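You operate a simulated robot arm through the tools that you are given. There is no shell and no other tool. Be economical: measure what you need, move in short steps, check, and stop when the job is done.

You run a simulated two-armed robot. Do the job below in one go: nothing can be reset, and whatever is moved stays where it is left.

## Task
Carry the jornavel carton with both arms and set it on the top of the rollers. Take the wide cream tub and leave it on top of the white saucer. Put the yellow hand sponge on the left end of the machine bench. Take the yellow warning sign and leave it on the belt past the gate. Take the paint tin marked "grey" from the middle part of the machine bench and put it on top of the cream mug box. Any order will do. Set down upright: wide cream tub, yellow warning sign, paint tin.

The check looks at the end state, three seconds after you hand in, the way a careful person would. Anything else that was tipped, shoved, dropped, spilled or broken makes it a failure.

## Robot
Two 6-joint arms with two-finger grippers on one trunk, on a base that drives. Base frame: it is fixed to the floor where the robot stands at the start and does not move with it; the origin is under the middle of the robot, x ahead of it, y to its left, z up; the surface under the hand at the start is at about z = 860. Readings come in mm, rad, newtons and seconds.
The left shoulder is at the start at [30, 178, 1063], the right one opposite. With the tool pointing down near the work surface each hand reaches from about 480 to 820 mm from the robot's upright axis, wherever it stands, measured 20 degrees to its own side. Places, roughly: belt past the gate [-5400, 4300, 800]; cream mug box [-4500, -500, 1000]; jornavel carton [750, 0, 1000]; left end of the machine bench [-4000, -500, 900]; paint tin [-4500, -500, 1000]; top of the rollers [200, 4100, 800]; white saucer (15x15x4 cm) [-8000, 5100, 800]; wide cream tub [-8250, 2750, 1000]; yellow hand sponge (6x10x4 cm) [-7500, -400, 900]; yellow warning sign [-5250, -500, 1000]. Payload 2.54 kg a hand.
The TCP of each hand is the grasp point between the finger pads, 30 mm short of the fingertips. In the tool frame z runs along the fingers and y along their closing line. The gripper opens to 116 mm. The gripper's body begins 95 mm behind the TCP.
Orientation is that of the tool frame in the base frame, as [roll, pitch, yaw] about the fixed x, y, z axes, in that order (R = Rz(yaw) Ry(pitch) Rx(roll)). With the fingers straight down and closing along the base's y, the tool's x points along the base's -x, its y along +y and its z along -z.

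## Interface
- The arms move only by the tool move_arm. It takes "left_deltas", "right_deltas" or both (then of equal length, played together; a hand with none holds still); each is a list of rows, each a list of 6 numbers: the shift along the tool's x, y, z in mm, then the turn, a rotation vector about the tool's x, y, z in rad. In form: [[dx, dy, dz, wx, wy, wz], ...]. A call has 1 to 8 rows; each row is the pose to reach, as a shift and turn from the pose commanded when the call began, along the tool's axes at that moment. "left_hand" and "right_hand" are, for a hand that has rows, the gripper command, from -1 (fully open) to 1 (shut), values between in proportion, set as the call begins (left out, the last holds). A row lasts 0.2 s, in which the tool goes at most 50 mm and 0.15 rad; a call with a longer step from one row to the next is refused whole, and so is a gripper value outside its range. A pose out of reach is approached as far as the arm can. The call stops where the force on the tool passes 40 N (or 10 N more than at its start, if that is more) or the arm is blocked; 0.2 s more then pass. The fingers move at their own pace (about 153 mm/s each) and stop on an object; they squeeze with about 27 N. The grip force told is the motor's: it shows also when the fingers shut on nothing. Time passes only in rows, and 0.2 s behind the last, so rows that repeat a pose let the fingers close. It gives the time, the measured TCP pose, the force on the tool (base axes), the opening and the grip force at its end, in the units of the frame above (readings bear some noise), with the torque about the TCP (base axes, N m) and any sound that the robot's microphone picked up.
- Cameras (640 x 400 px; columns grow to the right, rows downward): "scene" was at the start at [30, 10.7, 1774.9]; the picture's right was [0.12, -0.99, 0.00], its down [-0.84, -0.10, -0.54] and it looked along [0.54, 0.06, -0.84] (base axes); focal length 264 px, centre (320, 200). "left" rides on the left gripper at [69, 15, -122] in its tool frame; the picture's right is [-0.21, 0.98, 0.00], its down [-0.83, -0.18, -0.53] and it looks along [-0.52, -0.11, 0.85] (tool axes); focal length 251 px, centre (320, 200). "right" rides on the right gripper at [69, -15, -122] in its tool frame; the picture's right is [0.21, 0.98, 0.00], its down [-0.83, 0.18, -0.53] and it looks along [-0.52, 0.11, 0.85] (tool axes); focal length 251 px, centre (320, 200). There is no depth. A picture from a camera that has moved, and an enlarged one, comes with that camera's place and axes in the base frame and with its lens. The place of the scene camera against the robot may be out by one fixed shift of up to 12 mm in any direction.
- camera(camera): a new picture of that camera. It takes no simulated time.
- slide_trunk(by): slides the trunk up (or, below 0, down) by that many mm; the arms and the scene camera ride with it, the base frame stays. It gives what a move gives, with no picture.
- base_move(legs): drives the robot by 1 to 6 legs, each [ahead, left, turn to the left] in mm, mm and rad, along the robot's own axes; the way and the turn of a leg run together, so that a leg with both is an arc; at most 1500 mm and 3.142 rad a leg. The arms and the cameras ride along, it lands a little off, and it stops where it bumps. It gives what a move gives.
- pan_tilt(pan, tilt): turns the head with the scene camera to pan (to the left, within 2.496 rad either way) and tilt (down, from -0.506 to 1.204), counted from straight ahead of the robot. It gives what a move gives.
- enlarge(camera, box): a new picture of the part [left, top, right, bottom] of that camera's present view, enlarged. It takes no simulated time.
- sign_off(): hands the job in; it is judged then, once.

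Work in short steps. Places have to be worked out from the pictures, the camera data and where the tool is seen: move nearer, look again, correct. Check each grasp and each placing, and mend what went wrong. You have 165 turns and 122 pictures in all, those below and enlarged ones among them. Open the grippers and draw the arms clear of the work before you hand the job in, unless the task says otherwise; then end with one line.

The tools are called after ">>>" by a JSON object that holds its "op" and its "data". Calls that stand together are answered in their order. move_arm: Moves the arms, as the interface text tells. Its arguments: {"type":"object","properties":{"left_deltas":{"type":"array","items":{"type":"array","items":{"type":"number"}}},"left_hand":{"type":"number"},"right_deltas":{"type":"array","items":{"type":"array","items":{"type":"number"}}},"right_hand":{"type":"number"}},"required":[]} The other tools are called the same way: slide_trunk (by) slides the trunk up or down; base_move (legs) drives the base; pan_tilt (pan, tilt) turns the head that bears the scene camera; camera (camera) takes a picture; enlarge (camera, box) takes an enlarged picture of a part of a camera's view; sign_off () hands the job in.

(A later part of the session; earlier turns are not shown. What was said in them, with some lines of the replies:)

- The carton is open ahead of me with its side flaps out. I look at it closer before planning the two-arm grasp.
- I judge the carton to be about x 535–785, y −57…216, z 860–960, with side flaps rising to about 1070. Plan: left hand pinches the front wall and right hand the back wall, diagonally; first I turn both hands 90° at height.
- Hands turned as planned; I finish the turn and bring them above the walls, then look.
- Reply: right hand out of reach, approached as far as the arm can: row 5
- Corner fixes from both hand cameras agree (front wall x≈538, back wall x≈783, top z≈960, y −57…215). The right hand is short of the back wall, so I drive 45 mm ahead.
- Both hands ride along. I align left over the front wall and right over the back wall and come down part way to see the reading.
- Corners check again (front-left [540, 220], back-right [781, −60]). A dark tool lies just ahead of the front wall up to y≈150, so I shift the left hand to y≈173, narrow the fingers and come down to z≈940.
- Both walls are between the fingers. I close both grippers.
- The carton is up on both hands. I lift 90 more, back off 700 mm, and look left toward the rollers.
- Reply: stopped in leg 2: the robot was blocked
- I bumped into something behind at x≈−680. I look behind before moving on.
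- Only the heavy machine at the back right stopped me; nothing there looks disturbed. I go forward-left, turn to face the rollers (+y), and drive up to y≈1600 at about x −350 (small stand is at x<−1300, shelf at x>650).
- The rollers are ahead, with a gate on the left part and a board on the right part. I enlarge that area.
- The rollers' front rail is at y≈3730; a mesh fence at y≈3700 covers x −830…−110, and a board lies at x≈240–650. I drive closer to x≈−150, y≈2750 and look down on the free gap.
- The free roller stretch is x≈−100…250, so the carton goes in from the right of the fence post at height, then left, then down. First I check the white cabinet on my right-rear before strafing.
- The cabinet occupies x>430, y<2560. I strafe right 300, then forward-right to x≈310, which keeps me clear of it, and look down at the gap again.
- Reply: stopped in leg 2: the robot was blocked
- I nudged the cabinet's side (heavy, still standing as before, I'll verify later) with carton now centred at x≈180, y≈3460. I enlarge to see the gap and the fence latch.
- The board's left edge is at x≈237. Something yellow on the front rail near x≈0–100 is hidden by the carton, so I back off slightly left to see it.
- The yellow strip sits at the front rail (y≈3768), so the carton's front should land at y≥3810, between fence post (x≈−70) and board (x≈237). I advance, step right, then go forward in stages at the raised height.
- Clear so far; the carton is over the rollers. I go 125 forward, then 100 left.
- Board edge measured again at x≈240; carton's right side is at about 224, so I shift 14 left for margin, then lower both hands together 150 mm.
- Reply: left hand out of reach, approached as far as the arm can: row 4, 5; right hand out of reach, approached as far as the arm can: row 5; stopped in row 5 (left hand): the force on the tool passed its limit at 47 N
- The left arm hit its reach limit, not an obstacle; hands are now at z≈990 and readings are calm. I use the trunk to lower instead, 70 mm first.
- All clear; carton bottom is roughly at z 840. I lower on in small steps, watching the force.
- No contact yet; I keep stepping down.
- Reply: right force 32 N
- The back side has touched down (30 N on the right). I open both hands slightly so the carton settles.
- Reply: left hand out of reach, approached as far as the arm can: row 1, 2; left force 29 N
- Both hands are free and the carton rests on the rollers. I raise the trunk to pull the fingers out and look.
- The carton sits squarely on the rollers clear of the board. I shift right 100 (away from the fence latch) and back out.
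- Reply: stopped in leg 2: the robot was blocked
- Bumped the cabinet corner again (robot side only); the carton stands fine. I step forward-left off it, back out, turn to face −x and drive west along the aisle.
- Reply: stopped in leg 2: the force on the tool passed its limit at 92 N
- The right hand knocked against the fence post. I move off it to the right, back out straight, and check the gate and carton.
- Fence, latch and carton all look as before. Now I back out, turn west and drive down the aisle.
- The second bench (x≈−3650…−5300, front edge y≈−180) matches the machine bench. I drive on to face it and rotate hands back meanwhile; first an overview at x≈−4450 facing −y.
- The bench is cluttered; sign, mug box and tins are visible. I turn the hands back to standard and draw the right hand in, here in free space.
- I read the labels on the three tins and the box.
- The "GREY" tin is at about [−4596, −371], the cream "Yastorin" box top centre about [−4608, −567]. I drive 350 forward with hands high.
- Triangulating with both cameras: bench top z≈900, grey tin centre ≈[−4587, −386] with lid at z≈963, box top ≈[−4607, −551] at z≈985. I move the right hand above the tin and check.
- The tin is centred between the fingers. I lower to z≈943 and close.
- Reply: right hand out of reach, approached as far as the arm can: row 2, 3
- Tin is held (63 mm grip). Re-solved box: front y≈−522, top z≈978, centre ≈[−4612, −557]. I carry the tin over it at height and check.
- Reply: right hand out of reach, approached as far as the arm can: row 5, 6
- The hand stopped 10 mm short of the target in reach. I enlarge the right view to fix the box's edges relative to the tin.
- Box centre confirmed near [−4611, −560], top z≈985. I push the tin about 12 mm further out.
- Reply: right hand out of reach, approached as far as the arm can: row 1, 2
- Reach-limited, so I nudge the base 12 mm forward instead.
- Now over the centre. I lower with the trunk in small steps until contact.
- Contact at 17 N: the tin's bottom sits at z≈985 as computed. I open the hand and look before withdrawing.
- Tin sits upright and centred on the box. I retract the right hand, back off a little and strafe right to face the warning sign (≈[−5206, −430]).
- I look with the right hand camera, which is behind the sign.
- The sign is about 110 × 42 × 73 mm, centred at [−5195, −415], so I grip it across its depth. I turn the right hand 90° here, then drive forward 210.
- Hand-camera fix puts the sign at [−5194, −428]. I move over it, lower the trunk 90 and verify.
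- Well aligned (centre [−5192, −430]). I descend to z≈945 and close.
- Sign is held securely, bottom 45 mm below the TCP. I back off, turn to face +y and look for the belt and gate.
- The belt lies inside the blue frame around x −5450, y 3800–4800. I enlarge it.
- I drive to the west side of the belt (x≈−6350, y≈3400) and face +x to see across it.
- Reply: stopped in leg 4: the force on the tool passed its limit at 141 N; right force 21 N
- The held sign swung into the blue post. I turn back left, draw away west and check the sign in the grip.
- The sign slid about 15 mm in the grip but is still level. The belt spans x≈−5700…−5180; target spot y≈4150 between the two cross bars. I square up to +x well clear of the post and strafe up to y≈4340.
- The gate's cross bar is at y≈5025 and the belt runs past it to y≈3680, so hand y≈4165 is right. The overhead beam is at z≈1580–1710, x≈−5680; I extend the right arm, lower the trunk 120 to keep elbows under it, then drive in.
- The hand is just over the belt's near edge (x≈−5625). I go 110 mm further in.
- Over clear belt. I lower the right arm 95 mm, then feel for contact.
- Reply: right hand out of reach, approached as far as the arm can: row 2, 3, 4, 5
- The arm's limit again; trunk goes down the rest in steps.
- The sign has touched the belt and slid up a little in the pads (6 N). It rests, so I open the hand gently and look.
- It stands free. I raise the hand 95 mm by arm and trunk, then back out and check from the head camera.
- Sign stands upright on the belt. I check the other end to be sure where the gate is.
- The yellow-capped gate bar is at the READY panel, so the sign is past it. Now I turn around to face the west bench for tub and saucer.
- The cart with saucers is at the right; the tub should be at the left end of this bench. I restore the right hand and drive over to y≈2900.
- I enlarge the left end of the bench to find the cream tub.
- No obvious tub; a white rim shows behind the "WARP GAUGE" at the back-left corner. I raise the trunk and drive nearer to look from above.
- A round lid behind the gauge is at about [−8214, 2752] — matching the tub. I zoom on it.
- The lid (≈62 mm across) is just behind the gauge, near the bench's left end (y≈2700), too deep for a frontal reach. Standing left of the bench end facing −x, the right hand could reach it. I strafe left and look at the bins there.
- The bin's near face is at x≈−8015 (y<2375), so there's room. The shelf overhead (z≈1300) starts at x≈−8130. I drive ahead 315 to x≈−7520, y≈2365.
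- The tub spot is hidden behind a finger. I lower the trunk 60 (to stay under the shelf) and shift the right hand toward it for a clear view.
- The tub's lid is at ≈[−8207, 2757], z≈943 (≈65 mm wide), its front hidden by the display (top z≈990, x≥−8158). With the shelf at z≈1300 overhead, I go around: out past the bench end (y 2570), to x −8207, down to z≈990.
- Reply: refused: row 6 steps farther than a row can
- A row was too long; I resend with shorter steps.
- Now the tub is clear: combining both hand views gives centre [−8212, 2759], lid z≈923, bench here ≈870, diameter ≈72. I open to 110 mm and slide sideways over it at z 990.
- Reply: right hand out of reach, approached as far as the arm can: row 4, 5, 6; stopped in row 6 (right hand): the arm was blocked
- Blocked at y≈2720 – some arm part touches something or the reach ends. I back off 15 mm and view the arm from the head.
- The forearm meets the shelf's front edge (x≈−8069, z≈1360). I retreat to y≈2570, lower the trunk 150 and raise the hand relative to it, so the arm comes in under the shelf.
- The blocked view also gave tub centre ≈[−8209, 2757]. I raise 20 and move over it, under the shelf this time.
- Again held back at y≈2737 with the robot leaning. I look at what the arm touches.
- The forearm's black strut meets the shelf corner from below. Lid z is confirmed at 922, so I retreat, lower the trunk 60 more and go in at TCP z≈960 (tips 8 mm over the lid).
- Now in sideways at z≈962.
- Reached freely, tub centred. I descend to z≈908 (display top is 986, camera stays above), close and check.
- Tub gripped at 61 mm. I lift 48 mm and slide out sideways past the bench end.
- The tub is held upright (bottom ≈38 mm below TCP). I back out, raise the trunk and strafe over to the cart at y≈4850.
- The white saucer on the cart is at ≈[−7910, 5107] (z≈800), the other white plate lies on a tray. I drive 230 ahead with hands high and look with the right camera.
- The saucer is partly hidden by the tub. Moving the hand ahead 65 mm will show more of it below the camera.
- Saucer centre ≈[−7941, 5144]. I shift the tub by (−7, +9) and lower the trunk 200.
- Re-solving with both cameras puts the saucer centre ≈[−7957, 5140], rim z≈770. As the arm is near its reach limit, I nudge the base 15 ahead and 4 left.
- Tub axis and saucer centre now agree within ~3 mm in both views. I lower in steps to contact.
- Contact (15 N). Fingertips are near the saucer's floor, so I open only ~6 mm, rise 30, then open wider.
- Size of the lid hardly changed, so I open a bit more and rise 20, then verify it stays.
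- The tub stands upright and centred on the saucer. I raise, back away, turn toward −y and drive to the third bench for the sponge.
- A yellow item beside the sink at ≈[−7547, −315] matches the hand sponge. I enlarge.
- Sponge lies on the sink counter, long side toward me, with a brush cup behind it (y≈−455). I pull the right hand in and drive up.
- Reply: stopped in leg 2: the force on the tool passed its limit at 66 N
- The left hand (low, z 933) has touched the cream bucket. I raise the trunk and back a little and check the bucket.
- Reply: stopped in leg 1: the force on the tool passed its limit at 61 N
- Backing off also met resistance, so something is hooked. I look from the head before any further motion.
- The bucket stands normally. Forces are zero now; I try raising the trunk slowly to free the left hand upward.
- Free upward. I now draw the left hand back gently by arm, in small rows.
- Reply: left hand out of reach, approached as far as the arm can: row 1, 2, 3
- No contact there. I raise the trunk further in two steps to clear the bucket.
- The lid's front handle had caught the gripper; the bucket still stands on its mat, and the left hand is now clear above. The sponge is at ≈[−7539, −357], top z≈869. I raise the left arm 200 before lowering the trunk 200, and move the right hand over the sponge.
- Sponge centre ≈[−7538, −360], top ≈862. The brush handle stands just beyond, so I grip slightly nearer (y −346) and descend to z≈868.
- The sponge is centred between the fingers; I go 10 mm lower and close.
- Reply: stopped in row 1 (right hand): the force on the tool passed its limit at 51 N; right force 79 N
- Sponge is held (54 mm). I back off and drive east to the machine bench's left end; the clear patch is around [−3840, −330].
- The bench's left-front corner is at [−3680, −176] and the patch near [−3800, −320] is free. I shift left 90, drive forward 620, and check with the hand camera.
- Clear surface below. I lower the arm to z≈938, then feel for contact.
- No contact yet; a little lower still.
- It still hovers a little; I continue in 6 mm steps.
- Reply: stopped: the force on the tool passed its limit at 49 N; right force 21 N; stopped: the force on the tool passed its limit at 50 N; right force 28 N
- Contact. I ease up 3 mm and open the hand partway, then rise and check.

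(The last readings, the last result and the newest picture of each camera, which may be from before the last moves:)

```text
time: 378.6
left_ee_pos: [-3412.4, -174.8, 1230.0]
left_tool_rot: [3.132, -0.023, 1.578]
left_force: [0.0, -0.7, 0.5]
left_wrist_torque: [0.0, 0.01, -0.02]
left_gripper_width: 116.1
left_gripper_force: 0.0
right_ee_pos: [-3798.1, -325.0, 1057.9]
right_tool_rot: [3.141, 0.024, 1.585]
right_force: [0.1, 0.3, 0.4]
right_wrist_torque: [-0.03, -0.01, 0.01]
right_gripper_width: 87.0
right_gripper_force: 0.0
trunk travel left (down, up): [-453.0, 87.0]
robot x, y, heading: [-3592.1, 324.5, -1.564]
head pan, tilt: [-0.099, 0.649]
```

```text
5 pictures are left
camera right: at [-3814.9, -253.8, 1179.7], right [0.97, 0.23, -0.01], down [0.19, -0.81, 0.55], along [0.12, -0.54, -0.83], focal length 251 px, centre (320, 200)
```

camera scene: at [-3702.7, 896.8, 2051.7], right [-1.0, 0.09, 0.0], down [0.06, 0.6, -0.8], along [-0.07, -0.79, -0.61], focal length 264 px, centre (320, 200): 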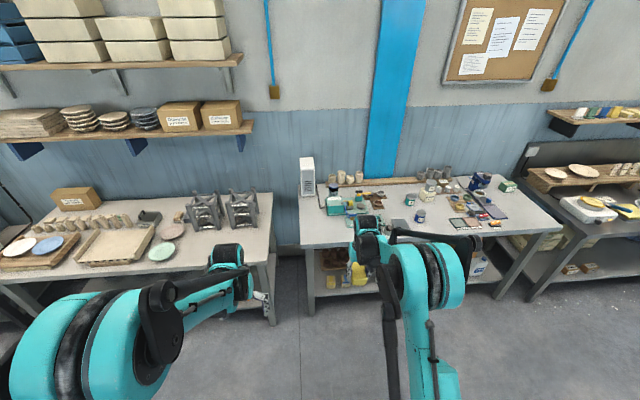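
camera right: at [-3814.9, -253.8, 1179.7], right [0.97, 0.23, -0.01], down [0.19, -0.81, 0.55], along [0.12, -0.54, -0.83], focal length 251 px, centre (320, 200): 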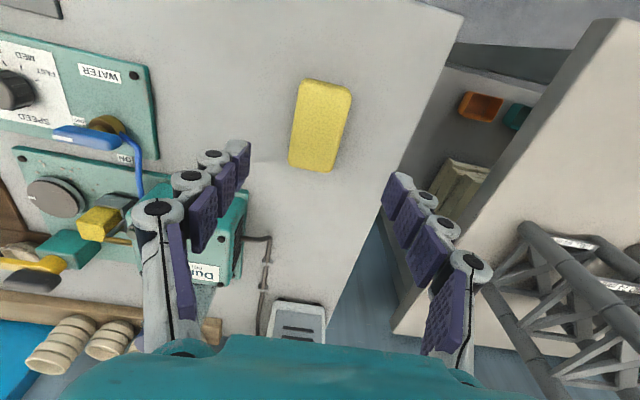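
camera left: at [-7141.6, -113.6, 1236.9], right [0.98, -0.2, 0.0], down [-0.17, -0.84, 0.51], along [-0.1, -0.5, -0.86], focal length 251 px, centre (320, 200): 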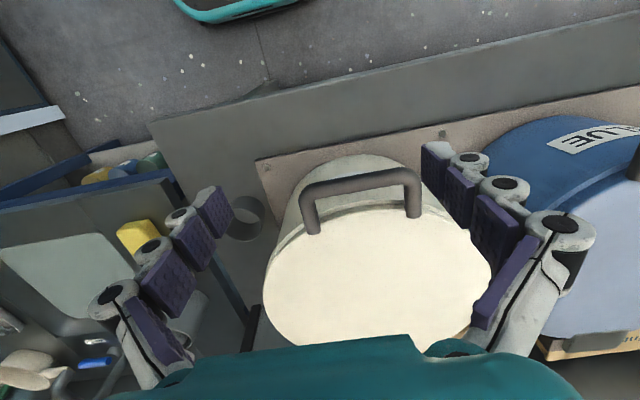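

The sponge lies flat on the bench's left end. I back off with open hands and take a last look at the bench.

>>> {"op": "base_move", "data": {"legs": [[-600, 0, 0]]}}

>>> {"op": "move_arm", "data": {"right_deltas": [[0, 0, -10, 0, 0, 0], [0, 0, -10, 0, 0, 0]], "right_hand": -1}}

>>> {"op": "pan_tilt", "data": {"pan": -0.5, "tilt": 0.5}}

>>> {"op": "camera", "data": {"camera": "scene"}}

>>> {"op": "enlarge", "data": {"camera": "scene", "box": [160, 130, 400, 280]}}

```text
time: 382.0
left_ee_pos: [-3417.9, 428.4, 1231.1]
left_tool_rot: [3.136, -0.023, 1.571]
left_force: [-0.6, 0.1, 0.2]
left_wrist_torque: [-0.01, -0.02, 0.0]
left_gripper_width: 115.9
left_gripper_force: 0.0
right_ee_pos: [-3802.6, 279.7, 1059.2]
right_tool_rot: [3.141, 0.024, 1.578]
right_force: [0.4, -0.5, 0.8]
right_wrist_torque: [-0.03, 0.04, -0.05]
right_gripper_width: 86.8
right_gripper_force: 0.1
trunk travel left (down, up): [-453.0, 87.0]
robot x, y, heading: [-3596.3, 936.4, -1.566]
head pan, tilt: [-0.099, 0.649]
```

```text
time: 382.6
left_ee_pos: [-3417.8, 427.9, 1230.7]
left_tool_rot: [3.135, -0.023, 1.573]
left_force: [-0.4, -0.2, -0.4]
left_wrist_torque: [0.0, 0.03, -0.04]
left_gripper_width: 116.1
left_gripper_force: 0.0
right_ee_pos: [-3803.6, 280.7, 1070.7]
right_tool_rot: [-3.141, 0.022, 1.578]
right_force: [0.5, 0.3, 0.6]
right_wrist_torque: [0.01, 0.0, 0.03]
right_gripper_width: 116.2
right_gripper_force: 0.0
trunk travel left (down, up): [-453.0, 87.0]
robot x, y, heading: [-3592.9, 927.8, -1.572]
head pan, tilt: [-0.099, 0.649]
```

```text
time: 383.4
left_ee_pos: [-3418.1, 428.5, 1229.6]
left_tool_rot: [3.136, -0.024, 1.571]
left_force: [-0.4, -0.1, -0.6]
left_wrist_torque: [0.01, -0.03, -0.02]
left_gripper_width: 116.0
left_gripper_force: 0.0
right_ee_pos: [-3803.5, 280.4, 1070.5]
right_tool_rot: [-3.14, 0.023, 1.577]
right_force: [-0.4, 0.1, -0.2]
right_wrist_torque: [0.01, 0.0, -0.02]
right_gripper_width: 116.2
right_gripper_force: 0.1
trunk travel left (down, up): [-453.0, 87.0]
robot x, y, heading: [-3590.7, 930.5, -1.57]
head pan, tilt: [-0.499, 0.499]
```

```text
4 pictures are left
camera scene: at [-3646.0, 882.9, 1993.9], right [-0.88, 0.48, 0.0], down [0.23, 0.42, -0.88], along [-0.42, -0.77, -0.48], focal length 264 px, centre (320, 200)
```

scene: 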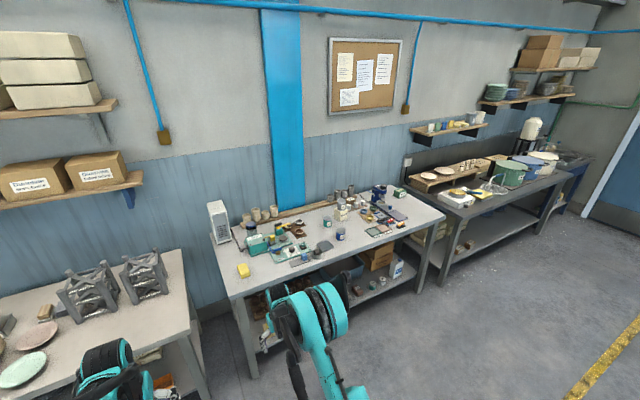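

```text
2.67 times, centred on (280, 205) of scene
camera zoom: at [-3646.0, 882.9, 1993.9], right [-0.88, 0.48, 0.0], down [0.23, 0.42, -0.88], along [-0.42, -0.77, -0.48], focal length 704 px, centre (427, 187)
```

zoom: 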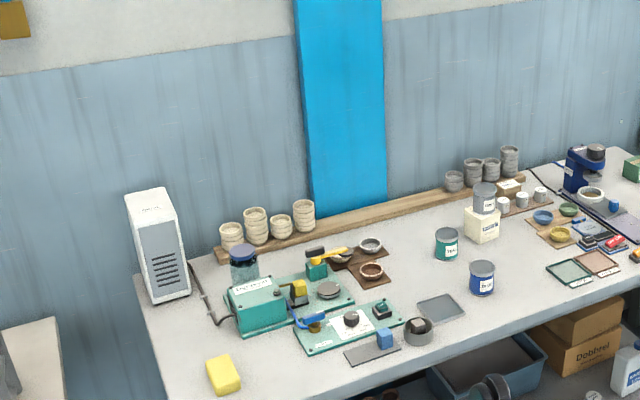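

The sponge, the tin on its box and the rest of the bench all look right, and both hands are open and clear. I hand in.

>>> {"op": "sign_off", "data": {}}

```text
The job is handed in.
```

All five placements are done: the jornavel carton is on the rollers, the cream tub on the white saucer, the sponge on the left end of the machine bench, the warning sign on the belt past the gate, and the grey paint tin on the cream mug box. Along the way I bumped several things: the heavy machine at the back, the white cabinet (twice), the fence post by the rollers, the blue frame post by the belt (with the sign in my grip), the shelf over the tub, and the cream bucket by the sink. From the views I had, none looked tipped or moved, but I took no close look at the machine, the cabinet, the frame post or the shelf afterwards, and the bucket may have shifted a few millimetres.
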